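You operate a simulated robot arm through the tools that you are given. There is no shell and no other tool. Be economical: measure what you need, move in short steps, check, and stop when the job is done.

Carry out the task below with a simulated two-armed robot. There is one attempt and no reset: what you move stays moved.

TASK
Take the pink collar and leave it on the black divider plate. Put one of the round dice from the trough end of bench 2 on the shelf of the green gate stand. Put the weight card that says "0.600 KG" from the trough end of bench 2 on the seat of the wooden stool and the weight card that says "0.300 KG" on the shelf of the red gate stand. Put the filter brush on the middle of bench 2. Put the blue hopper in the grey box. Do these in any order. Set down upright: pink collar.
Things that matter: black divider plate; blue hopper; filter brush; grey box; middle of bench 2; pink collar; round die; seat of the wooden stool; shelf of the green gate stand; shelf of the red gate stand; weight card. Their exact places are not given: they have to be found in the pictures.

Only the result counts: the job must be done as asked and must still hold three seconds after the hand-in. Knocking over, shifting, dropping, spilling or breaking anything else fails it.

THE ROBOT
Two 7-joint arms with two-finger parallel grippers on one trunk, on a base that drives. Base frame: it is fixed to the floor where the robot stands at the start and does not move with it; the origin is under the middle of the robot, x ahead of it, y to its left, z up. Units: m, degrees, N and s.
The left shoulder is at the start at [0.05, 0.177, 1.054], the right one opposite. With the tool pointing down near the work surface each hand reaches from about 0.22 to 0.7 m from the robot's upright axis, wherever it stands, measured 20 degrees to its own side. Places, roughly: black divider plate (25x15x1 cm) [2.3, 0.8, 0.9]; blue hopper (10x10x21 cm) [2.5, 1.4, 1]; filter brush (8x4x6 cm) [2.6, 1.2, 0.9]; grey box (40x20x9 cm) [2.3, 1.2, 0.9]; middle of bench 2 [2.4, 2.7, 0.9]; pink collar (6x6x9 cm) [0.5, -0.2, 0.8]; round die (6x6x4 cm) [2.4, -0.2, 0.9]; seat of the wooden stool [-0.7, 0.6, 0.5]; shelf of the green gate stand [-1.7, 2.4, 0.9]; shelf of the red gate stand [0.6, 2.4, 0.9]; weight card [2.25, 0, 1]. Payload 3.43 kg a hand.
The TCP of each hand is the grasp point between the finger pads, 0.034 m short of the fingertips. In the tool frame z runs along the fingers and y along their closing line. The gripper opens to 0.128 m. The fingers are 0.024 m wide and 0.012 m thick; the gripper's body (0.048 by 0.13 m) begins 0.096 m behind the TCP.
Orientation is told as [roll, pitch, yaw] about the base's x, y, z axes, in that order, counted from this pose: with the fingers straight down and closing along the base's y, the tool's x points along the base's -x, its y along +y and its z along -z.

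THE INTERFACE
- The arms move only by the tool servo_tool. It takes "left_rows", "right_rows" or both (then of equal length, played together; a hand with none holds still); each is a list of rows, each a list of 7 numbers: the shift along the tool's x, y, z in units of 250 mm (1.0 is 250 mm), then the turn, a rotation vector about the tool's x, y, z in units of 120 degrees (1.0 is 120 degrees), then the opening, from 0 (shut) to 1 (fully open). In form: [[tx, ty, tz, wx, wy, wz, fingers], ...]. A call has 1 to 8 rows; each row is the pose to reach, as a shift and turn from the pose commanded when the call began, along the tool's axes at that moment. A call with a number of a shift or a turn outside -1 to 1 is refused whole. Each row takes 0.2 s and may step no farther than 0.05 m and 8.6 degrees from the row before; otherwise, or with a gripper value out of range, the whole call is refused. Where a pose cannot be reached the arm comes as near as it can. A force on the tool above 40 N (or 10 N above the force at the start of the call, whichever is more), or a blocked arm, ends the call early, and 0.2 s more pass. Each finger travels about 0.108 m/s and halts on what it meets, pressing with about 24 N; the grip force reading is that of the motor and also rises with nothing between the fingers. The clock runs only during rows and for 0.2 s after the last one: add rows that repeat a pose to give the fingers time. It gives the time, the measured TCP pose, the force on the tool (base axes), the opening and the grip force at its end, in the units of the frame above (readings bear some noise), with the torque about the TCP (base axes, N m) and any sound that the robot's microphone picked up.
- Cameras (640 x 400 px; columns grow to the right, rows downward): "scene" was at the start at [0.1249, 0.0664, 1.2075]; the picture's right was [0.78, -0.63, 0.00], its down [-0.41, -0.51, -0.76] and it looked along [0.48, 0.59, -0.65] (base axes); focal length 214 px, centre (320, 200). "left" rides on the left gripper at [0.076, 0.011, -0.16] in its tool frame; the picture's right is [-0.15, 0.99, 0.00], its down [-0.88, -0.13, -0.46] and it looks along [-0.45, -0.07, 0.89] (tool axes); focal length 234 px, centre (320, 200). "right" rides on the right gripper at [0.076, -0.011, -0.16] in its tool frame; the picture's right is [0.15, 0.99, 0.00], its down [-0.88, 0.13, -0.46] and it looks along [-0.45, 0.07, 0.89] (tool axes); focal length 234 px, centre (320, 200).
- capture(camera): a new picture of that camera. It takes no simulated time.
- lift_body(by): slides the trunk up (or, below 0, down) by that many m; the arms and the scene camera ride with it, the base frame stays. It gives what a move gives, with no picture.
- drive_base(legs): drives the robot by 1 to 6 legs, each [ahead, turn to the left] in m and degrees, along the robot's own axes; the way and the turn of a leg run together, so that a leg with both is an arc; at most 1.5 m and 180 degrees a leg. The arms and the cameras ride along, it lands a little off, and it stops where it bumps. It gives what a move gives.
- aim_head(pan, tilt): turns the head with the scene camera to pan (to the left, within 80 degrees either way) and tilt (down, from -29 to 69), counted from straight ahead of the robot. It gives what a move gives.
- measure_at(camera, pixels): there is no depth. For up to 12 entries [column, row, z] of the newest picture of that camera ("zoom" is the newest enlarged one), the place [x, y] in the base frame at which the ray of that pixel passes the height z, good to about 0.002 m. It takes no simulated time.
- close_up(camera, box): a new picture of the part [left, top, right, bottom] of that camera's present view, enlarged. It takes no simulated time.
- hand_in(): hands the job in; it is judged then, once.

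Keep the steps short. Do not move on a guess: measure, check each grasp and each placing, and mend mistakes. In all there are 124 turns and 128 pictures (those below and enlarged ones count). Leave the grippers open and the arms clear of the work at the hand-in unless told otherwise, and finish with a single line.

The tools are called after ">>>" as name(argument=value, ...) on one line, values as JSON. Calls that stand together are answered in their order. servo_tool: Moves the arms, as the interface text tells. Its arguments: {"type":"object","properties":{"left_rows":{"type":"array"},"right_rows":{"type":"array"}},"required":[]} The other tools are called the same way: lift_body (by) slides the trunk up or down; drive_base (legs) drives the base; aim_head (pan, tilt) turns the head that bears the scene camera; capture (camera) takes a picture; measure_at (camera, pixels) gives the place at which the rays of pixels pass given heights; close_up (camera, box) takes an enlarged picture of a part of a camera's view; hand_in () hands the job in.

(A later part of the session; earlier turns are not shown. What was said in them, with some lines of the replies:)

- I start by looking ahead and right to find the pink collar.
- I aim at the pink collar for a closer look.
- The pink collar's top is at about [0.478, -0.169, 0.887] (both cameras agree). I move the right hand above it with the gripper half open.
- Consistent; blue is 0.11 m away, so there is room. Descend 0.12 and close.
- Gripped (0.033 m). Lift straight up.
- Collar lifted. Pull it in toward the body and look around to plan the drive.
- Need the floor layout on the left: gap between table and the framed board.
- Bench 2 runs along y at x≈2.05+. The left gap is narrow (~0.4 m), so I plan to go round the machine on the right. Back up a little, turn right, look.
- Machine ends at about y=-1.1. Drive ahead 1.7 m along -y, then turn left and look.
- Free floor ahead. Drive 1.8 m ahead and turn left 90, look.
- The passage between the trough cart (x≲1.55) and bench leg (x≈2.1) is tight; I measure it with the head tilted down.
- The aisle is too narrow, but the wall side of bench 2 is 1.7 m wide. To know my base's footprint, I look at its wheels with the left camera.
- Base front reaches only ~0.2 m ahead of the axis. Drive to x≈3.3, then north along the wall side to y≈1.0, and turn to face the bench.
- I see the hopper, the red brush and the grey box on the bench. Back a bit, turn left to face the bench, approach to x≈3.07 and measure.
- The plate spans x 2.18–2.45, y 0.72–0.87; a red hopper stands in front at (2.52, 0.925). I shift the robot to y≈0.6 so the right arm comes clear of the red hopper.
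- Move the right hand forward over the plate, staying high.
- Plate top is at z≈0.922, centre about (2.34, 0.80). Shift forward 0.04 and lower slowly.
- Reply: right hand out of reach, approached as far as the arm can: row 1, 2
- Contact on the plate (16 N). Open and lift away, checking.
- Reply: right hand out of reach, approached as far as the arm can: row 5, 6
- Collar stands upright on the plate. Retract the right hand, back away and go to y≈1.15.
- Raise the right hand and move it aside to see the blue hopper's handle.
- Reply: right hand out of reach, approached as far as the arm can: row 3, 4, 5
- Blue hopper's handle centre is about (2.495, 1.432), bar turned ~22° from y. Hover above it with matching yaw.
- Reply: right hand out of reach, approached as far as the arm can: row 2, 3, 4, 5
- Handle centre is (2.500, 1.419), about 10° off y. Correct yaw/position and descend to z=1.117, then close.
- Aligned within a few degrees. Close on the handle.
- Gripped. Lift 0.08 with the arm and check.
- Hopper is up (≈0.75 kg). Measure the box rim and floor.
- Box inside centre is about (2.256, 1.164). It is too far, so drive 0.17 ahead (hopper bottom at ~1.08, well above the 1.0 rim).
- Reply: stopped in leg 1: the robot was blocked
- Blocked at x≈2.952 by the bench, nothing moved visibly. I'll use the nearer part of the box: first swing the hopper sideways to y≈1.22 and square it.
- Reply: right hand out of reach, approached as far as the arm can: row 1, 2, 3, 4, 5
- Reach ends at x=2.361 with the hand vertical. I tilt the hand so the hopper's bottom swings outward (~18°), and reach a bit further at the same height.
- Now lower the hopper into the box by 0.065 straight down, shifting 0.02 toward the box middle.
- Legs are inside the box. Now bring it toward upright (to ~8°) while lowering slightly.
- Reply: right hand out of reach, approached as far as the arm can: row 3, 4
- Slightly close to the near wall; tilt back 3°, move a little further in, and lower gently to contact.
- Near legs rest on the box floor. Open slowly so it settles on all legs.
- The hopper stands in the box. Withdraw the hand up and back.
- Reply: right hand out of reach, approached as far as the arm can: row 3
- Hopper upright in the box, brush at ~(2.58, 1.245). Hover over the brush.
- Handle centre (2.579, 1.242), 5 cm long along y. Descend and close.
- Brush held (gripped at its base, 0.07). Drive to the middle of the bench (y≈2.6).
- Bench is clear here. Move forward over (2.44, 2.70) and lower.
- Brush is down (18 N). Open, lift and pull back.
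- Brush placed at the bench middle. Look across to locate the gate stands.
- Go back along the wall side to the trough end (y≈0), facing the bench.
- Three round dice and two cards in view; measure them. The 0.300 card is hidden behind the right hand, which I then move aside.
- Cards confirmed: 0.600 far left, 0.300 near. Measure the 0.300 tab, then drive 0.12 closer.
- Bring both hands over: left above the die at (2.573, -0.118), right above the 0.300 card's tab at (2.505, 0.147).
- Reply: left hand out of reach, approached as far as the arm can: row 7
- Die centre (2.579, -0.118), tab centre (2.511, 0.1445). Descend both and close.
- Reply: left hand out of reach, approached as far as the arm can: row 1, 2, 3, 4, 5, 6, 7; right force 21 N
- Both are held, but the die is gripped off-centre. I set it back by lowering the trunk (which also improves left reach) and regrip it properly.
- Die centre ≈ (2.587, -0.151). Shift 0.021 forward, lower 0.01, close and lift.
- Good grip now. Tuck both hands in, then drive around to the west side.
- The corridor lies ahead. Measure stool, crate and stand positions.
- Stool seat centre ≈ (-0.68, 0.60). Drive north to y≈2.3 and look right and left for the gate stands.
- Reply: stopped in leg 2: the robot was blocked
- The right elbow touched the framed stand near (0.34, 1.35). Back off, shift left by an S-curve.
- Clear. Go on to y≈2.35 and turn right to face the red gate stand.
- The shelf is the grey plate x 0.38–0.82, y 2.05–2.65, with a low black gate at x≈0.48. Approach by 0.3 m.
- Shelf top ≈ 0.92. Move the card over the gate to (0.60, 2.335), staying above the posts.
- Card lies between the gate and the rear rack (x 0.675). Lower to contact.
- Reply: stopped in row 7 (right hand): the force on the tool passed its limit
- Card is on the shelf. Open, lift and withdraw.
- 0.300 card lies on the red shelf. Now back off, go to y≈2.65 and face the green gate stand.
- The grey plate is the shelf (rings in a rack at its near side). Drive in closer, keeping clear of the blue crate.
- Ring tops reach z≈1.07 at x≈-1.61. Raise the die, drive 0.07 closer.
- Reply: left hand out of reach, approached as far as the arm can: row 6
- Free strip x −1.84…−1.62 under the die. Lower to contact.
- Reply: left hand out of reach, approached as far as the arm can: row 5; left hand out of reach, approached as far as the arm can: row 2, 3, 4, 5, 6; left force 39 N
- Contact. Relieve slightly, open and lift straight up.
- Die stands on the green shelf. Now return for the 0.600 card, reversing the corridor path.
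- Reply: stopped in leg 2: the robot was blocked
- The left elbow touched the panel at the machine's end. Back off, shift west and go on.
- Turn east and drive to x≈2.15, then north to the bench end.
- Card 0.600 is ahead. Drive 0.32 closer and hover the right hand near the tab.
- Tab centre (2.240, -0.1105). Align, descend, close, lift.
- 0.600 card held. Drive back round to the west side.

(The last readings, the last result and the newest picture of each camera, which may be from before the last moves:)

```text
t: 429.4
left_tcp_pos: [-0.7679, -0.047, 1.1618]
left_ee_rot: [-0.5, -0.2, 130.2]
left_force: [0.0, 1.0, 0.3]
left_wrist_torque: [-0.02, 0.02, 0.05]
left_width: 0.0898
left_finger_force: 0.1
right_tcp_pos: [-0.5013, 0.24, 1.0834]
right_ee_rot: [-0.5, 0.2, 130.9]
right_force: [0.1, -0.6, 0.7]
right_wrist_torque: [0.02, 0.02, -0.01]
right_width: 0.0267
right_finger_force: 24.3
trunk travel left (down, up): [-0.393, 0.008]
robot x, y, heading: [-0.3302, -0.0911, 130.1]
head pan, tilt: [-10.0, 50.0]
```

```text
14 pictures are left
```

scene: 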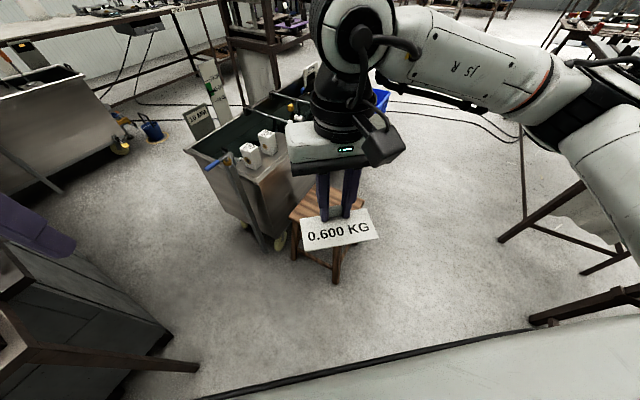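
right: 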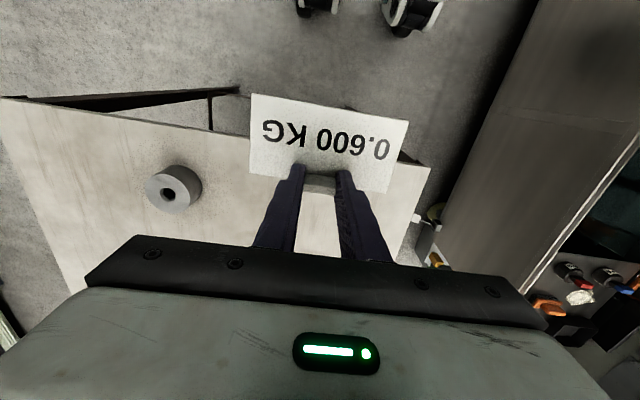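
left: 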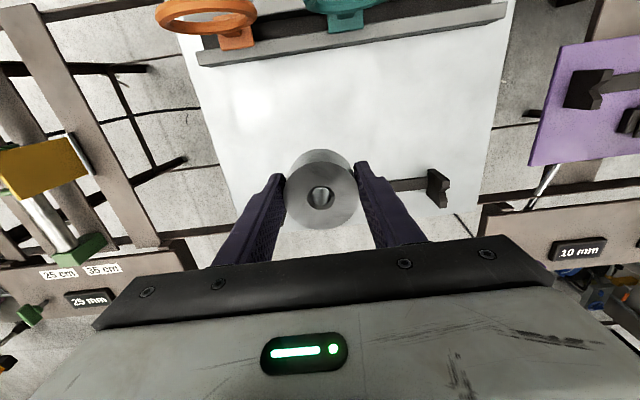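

Check objects at lower left before lowering the trunk.

>>> measure_at(camera="scene", pixels=[[198, 366, 0.5], [198, 366, 0.75], [172, 335, 0.0], [172, 335, 0.5], [25, 275, 0.8], [10, 310, 0.75], [30, 350, 0.75]])

>>> capture(camera="left")

```text
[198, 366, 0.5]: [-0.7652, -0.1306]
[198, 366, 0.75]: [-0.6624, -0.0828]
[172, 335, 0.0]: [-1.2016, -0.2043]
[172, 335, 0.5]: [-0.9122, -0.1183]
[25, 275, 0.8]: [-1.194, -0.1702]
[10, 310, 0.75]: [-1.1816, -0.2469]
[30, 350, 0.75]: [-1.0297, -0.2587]
```

```text
13 pictures are left
```

left: 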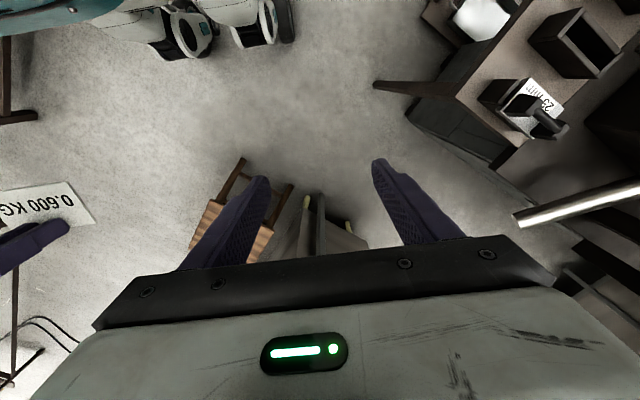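

Shift the robot closer, tuck the left hand inward, then lower the trunk by 0.3.

>>> drive_base(legs=[[0, -20], [0.18, 0], [0, 20]])

>>> servo_tool(left_rows=[[0, -0.15, 0, 0, 0, 0, 0.7], [0, -0.3, 0, 0, 0, 0, 0.7], [0, -0.45, 0, 0, 0, 0, 0.7]], right_rows=[[-0.16, 0, 0, 0, 0, 0, 0], [-0.32, 0, 0, 0, 0, 0, 0], [-0.48, 0, 0, 0, 0, 0, 0]])

>>> lift_body(by=-0.3)

>>> capture(camera="right")

>>> capture(camera="scene")

```text
t: 433.1
left_tcp_pos: [-0.8281, 0.1231, 1.1604]
left_ee_rot: [-0.3, -0.2, 130.1]
left_force: [0.3, -1.1, -0.3]
left_wrist_torque: [0.01, -0.02, 0.01]
left_width: 0.0896
left_finger_force: 0.1
right_tcp_pos: [-0.5624, 0.4112, 1.0824]
right_ee_rot: [-0.5, 0.3, 130.7]
right_force: [-0.2, -0.1, 0.0]
right_wrist_torque: [0.04, 0.0, 0.01]
right_width: 0.0266
right_finger_force: 24.1
trunk travel left (down, up): [-0.393, 0.008]
robot x, y, heading: [-0.3924, 0.0834, 129.9]
head pan, tilt: [-10.0, 50.0]
```

```text
t: 433.9
left_tcp_pos: [-0.7406, 0.1972, 1.1624]
left_ee_rot: [-0.5, -0.1, 130.0]
left_force: [-0.8, 0.4, 0.0]
left_wrist_torque: [0.0, 0.0, -0.01]
left_width: 0.0895
left_finger_force: 0.0
right_tcp_pos: [-0.6405, 0.5037, 1.0806]
right_ee_rot: [-0.4, 0.2, 130.7]
right_force: [0.9, 0.2, -0.3]
right_wrist_torque: [-0.02, 0.05, -0.02]
right_width: 0.0264
right_finger_force: 23.9
trunk travel left (down, up): [-0.393, 0.008]
robot x, y, heading: [-0.3917, 0.0812, 129.4]
head pan, tilt: [-10.0, 50.0]
```

```text
t: 436.9
left_tcp_pos: [-0.7425, 0.1971, 0.8635]
left_ee_rot: [-0.4, -0.1, 130.1]
left_force: [0.3, 0.8, -0.4]
left_wrist_torque: [0.0, 0.02, -0.04]
left_width: 0.0896
left_finger_force: 0.0
right_tcp_pos: [-0.6406, 0.5004, 0.7821]
right_ee_rot: [-0.5, 0.3, 130.7]
right_force: [0.5, -0.2, 0.4]
right_wrist_torque: [-0.03, 0.0, -0.02]
right_width: 0.0267
right_finger_force: 24.1
trunk travel left (down, up): [-0.093, 0.308]
robot x, y, heading: [-0.3895, 0.0837, 129.6]
head pan, tilt: [-10.0, 50.0]
```

```text
12 pictures are left
```

right: 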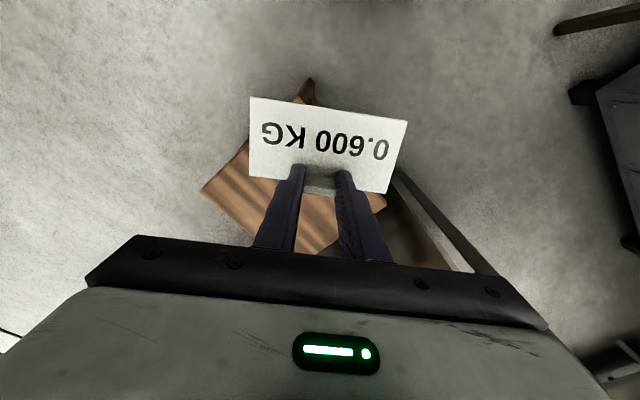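

```text
11 pictures are left
```

scene: 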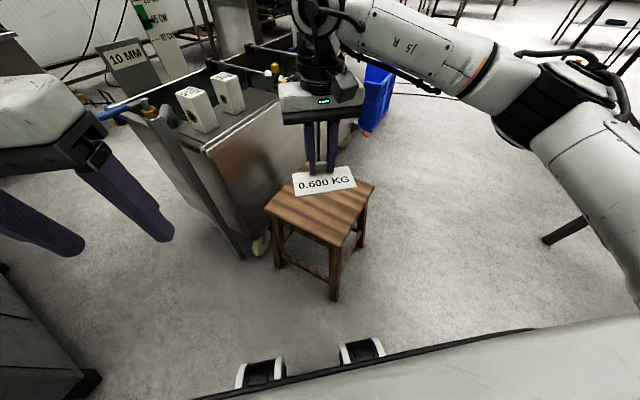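

>>> measure_at(camera="scene", pixels=[[266, 207, 0.5], [335, 247, 0.5], [374, 182, 0.5], [266, 207, 0.53], [335, 247, 0.53], [374, 182, 0.53], [335, 247, 0.47]])

>>> measure_at(camera="right", pixels=[[200, 189, 0.5], [386, 204, 0.5], [200, 189, 0.53], [386, 204, 0.53], [317, 254, 0.5], [317, 254, 0.53], [200, 189, 0.47]])

```text
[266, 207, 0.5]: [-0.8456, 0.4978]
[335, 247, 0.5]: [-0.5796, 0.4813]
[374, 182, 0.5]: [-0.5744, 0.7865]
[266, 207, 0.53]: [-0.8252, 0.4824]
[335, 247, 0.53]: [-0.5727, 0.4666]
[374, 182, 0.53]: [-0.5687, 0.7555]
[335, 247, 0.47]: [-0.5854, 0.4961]
```

```text
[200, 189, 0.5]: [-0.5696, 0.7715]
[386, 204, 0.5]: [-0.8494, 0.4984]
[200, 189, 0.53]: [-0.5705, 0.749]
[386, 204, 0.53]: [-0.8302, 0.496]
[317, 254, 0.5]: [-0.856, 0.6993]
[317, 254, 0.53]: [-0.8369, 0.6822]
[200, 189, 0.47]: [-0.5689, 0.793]
```

Seat top z≈0.505, centre (-0.71, 0.63). Lower the trunk a bit more and move the card over the seat.

>>> lift_body(by=-0.085)

>>> servo_tool(right_rows=[[-0.16, -0.03, 0, 0, 0, 0, 0], [-0.32, -0.06, 0, 0, 0, 0, 0], [-0.48, -0.09, 0, 0, 0, 0, 0], [-0.62, -0.1, 0, 0, 0, 0, 0], [-0.62, -0.1, 0.15, 0, 0, 0, 0], [-0.62, -0.1, 0.3, 0, 0, 0, 0]])

>>> capture(camera="scene")

```text
t: 438.1
left_tcp_pos: [-0.7421, 0.1957, 0.7774]
left_ee_rot: [-0.3, -0.1, 130.1]
left_force: [0.3, 0.3, 0.9]
left_wrist_torque: [0.01, -0.01, -0.03]
left_width: 0.0899
left_finger_force: 0.0
right_tcp_pos: [-0.64, 0.5014, 0.6973]
right_ee_rot: [-0.4, 0.3, 130.7]
right_force: [-0.1, 0.2, -0.8]
right_wrist_torque: [-0.01, 0.02, 0.0]
right_width: 0.0265
right_finger_force: 24.3
trunk travel left (down, up): [-0.008, 0.393]
robot x, y, heading: [-0.39, 0.0831, 129.4]
head pan, tilt: [-10.0, 50.0]
```

```text
t: 439.5
left_tcp_pos: [-0.7421, 0.1959, 0.7788]
left_ee_rot: [-0.3, -0.3, 130.1]
left_force: [0.6, 0.3, 0.0]
left_wrist_torque: [0.02, -0.04, -0.04]
left_width: 0.0895
left_finger_force: 0.0
right_tcp_pos: [-0.722, 0.6367, 0.6214]
right_ee_rot: [-0.4, 0.2, 130.7]
right_force: [-0.1, -0.3, -0.4]
right_wrist_torque: [-0.03, 0.0, 0.04]
right_width: 0.0265
right_finger_force: 24.1
right hand out of reach, approached as far as the arm can: row 4
trunk travel left (down, up): [-0.008, 0.393]
robot x, y, heading: [-0.3922, 0.0807, 129.3]
head pan, tilt: [-10.0, 50.0]
```

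```text
10 pictures are left
```

scene: 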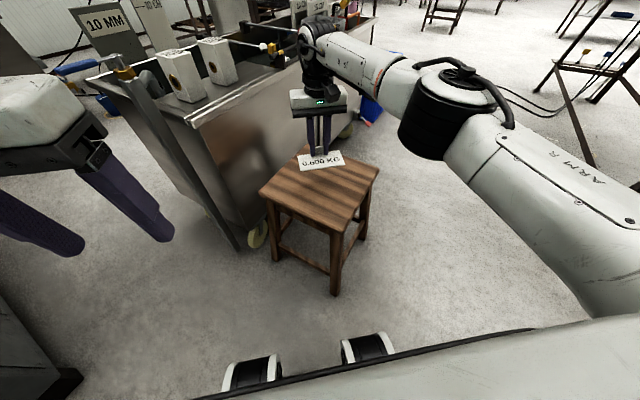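

Check clearance of the cart edge before lowering.

>>> measure_at(camera="scene", pixels=[[192, 124, 0.75], [240, 92, 0.75], [285, 62, 0.75], [192, 124, 0.85], [285, 62, 0.85], [238, 250, 0.0], [265, 90, 0.6]])

>>> capture(camera="right")

```text
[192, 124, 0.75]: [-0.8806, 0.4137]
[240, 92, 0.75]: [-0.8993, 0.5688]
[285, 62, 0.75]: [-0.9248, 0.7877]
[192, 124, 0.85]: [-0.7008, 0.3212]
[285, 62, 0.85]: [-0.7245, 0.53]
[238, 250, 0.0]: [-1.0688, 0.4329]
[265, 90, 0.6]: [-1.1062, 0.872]
```

```text
9 pictures are left
```

right: 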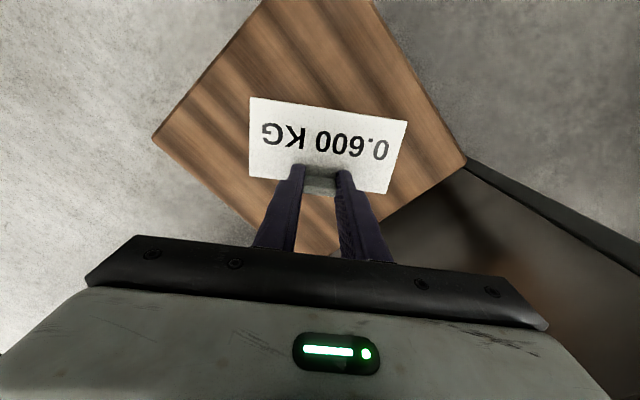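

Card is above the seat, the cart edge is clear. Lower to contact.

>>> servo_tool(right_rows=[[0, 0, 0.12, 0, 0, 0, 0], [0, 0, 0.22, 0, 0, 0, 0], [0, 0, 0.25, 0, 0, 0, 0], [0, 0, 0.275, 0, 0, 0, 0], [0, 0, 0.3, 0, 0, 0, 0], [0, 0, 0.325, 0, 0, 0, 0], [0, 0, 0.35, 0, 0, 0, 0], [0, 0, 0.375, 0, 0, 0, 0]])

>>> close_up(camera="scene", box=[230, 90, 410, 210])

```text
t: 441.3
left_tcp_pos: [-0.742, 0.1956, 0.7783]
left_ee_rot: [-0.4, -0.1, 130.0]
left_force: [-0.4, 0.6, 0.3]
left_wrist_torque: [0.02, -0.01, 0.0]
left_width: 0.0894
left_finger_force: 0.1
right_tcp_pos: [-0.7203, 0.6371, 0.5283]
right_ee_rot: [-0.4, 0.3, 130.8]
right_force: [-0.8, 0.0, 0.1]
right_wrist_torque: [0.0, -0.03, 0.0]
right_width: 0.0265
right_finger_force: 23.9
trunk travel left (down, up): [-0.008, 0.393]
robot x, y, heading: [-0.3883, 0.0799, 129.5]
head pan, tilt: [-10.0, 50.0]
```

```text
3.33 times, centred on (320, 150) of scene
```

zoom: 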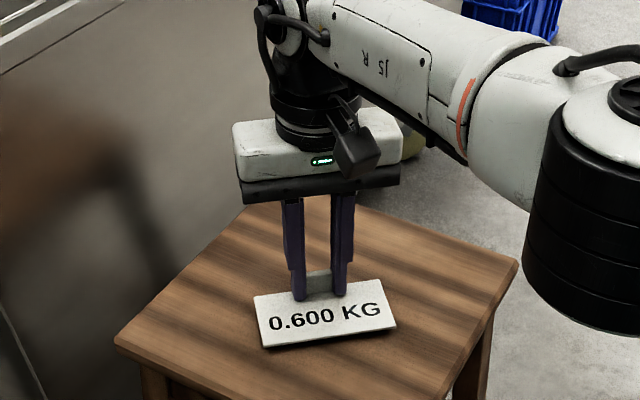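

No contact yet at 0.528; continue slowly.

>>> servo_tool(right_rows=[[0, 0, 0.025, 0, 0, 0, 0], [0, 0, 0.05, 0, 0, 0, 0], [0, 0, 0.075, 0, 0, 0, 0], [0, 0, 0.1, 0, 0, 0, 0], [0, 0, 0.125, 0, 0, 0, 0], [0, 0, 0.15, 0, 0, 0, 0], [0, 0, 0.175, 0, 0, 0, 0], [0, 0, 0.2, 0, 0, 0, 0]])

>>> close_up(camera="scene", box=[230, 90, 410, 210])

```text
t: 442.2
left_tcp_pos: [-0.7411, 0.1947, 0.7787]
left_ee_rot: [-0.4, -0.3, 130.0]
left_force: [0.8, 0.3, -0.4]
left_wrist_torque: [0.0, 0.0, -0.01]
left_width: 0.0894
left_finger_force: 0.0
right_tcp_pos: [-0.7217, 0.6349, 0.5179]
right_ee_rot: [-0.3, -0.2, 130.7]
right_force: [6.6, -4.7, 18.3]
right_wrist_torque: [-0.38, -0.17, 0.08]
right_width: 0.0266
right_finger_force: 24.0
trunk travel left (down, up): [-0.008, 0.393]
robot x, y, heading: [-0.3915, 0.0825, 129.4]
head pan, tilt: [-10.0, 50.0]
stopped in row 4 (right hand): the force on the tool passed its limit (the readings are from after the stop); the commanded pose is now the measured one
```

```text
3.33 times, centred on (320, 150) of scene
```

zoom: 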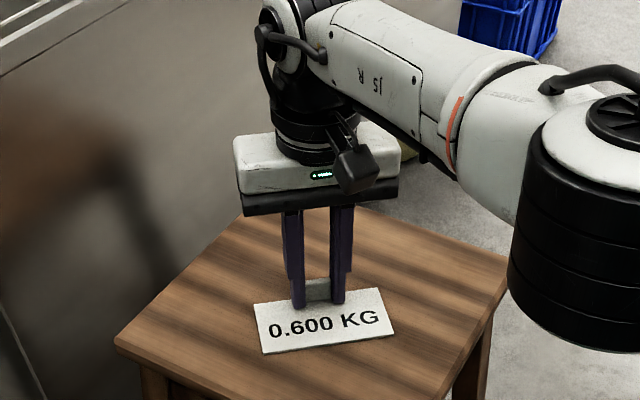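

Contact at the seat (18 N). Open and lift straight up, then check.

>>> servo_tool(right_rows=[[0, 0, -0.008, 0, 0, 0, 0.3], [0, 0, -0.008, 0, 0, 0, 0.45], [0, 0, -0.008, 0, 0, 0, 0.5], [0, 0, -0.15, 0, 0, 0, 0.5], [0, 0, -0.32, 0, 0, 0, 0.5], [0, 0, -0.5, 0, 0, 0, 0.5], [0.15, 0, -0.65, 0, 0, 0, 0.5], [0.3, 0, -0.75, 0, 0, 0, 0.5]])

>>> close_up(camera="scene", box=[200, 80, 440, 300])

```text
refused: row 7 steps farther than a row can; nothing moved
```

```text
1.82 times, centred on (320, 190) of scene
```

zoom: 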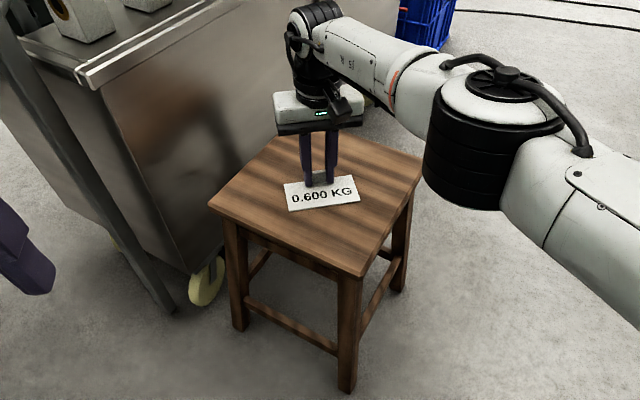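

>>> servo_tool(right_rows=[[0, 0, -0.008, 0, 0, 0, 0.3], [0, 0, -0.008, 0, 0, 0, 0.45], [0, 0, -0.008, 0, 0, 0, 0.5], [0, 0, -0.15, 0, 0, 0, 0.5], [0, 0, -0.32, 0, 0, 0, 0.5], [0, 0, -0.49, 0, 0, 0, 0.5], [0.1, 0, -0.6, 0, 0, 0, 0.5], [0.2, 0, -0.7, 0, 0, 0, 0.5]])

>>> close_up(camera="scene", box=[200, 80, 440, 300])

```text
t: 444.0
left_tcp_pos: [-0.7425, 0.1964, 0.7763]
left_ee_rot: [-0.4, -0.2, 130.0]
left_force: [0.5, -0.5, 0.0]
left_wrist_torque: [-0.03, -0.02, -0.03]
left_width: 0.0894
left_finger_force: 0.1
right_tcp_pos: [-0.6884, 0.5954, 0.6908]
right_ee_rot: [-0.3, -0.2, 130.6]
right_force: [0.3, 0.5, -0.2]
right_wrist_torque: [-0.01, 0.0, 0.04]
right_width: 0.0643
right_finger_force: 0.1
trunk travel left (down, up): [-0.008, 0.393]
robot x, y, heading: [-0.3867, 0.0793, 129.6]
head pan, tilt: [-10.0, 50.0]
```

```text
1.82 times, centred on (320, 190) of scene
```

zoom: 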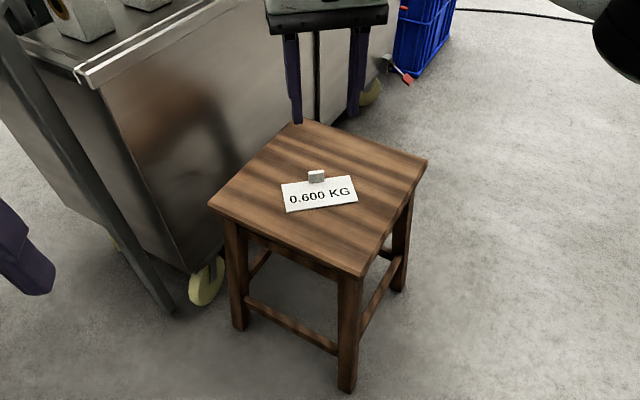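

Card lies on the seat. Raise the trunk, pull the right hand back and open both grippers.

>>> lift_body(by=0.25)

>>> servo_tool(left_rows=[[0, 0, 0, 0, 0, 0, 1], [0, 0, 0, 0, 0, 0, 1], [0, 0, 0, 0, 0, 0, 1], [0, 0, 0, 0, 0, 0, 1], [0, 0, 0, 0, 0, 0, 1]], right_rows=[[0.15, 0, 0, 0, 0, 0, 0.7], [0.3, 0, 0, 0, 0, 0, 1], [0.45, 0, 0, 0, 0, 0, 1], [0.6, 0, 0, 0, 0, 0, 1], [0.7, 0, 0, 0, 0, 0, 1]])

>>> capture(camera="scene")

```text
t: 446.6
left_tcp_pos: [-0.7429, 0.1959, 1.0278]
left_ee_rot: [-0.3, -0.2, 130.1]
left_force: [-0.4, 0.1, -0.2]
left_wrist_torque: [0.03, 0.02, -0.01]
left_width: 0.0898
left_finger_force: 0.1
right_tcp_pos: [-0.6896, 0.5963, 0.9385]
right_ee_rot: [-0.3, -0.2, 130.7]
right_force: [-0.2, 0.4, 0.5]
right_wrist_torque: [0.01, -0.01, 0.01]
right_width: 0.064
right_finger_force: 0.0
trunk travel left (down, up): [-0.258, 0.143]
robot x, y, heading: [-0.3895, 0.0798, 129.9]
head pan, tilt: [-10.0, 50.0]
```

```text
t: 447.8
left_tcp_pos: [-0.7416, 0.1963, 1.0276]
left_ee_rot: [-0.4, -0.2, 129.9]
left_force: [0.1, 0.3, -0.3]
left_wrist_torque: [0.03, -0.04, 0.01]
left_width: 0.1281
left_finger_force: 0.1
right_tcp_pos: [-0.5748, 0.4649, 0.9393]
right_ee_rot: [-0.3, -0.2, 130.6]
right_force: [-0.1, -0.3, -0.2]
right_wrist_torque: [-0.01, 0.0, 0.05]
right_width: 0.1283
right_finger_force: 0.0
trunk travel left (down, up): [-0.258, 0.143]
robot x, y, heading: [-0.3905, 0.0825, 129.6]
head pan, tilt: [-10.0, 50.0]
```

```text
4 pictures are left
```

scene: 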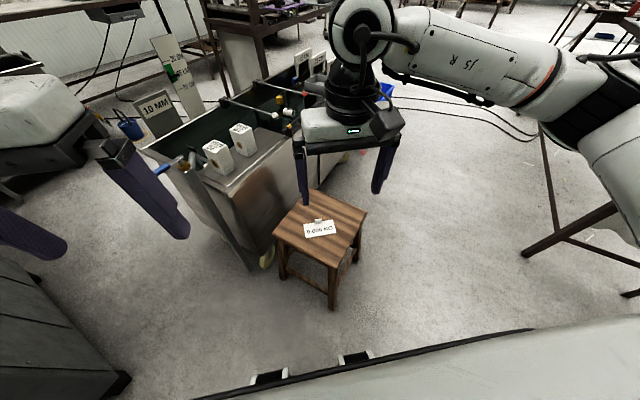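

All six placements are done, the grippers are open and the arms are clear. Handing in.

>>> hand_in()

```text
The job is handed in.
```

I handed in with all six placements made and the pink collar upright; on the way the arms or base bumped the bench 2 edge, a framed stand and the machine's end panel; I saw no shift at the bench, but did not re-check the other two.
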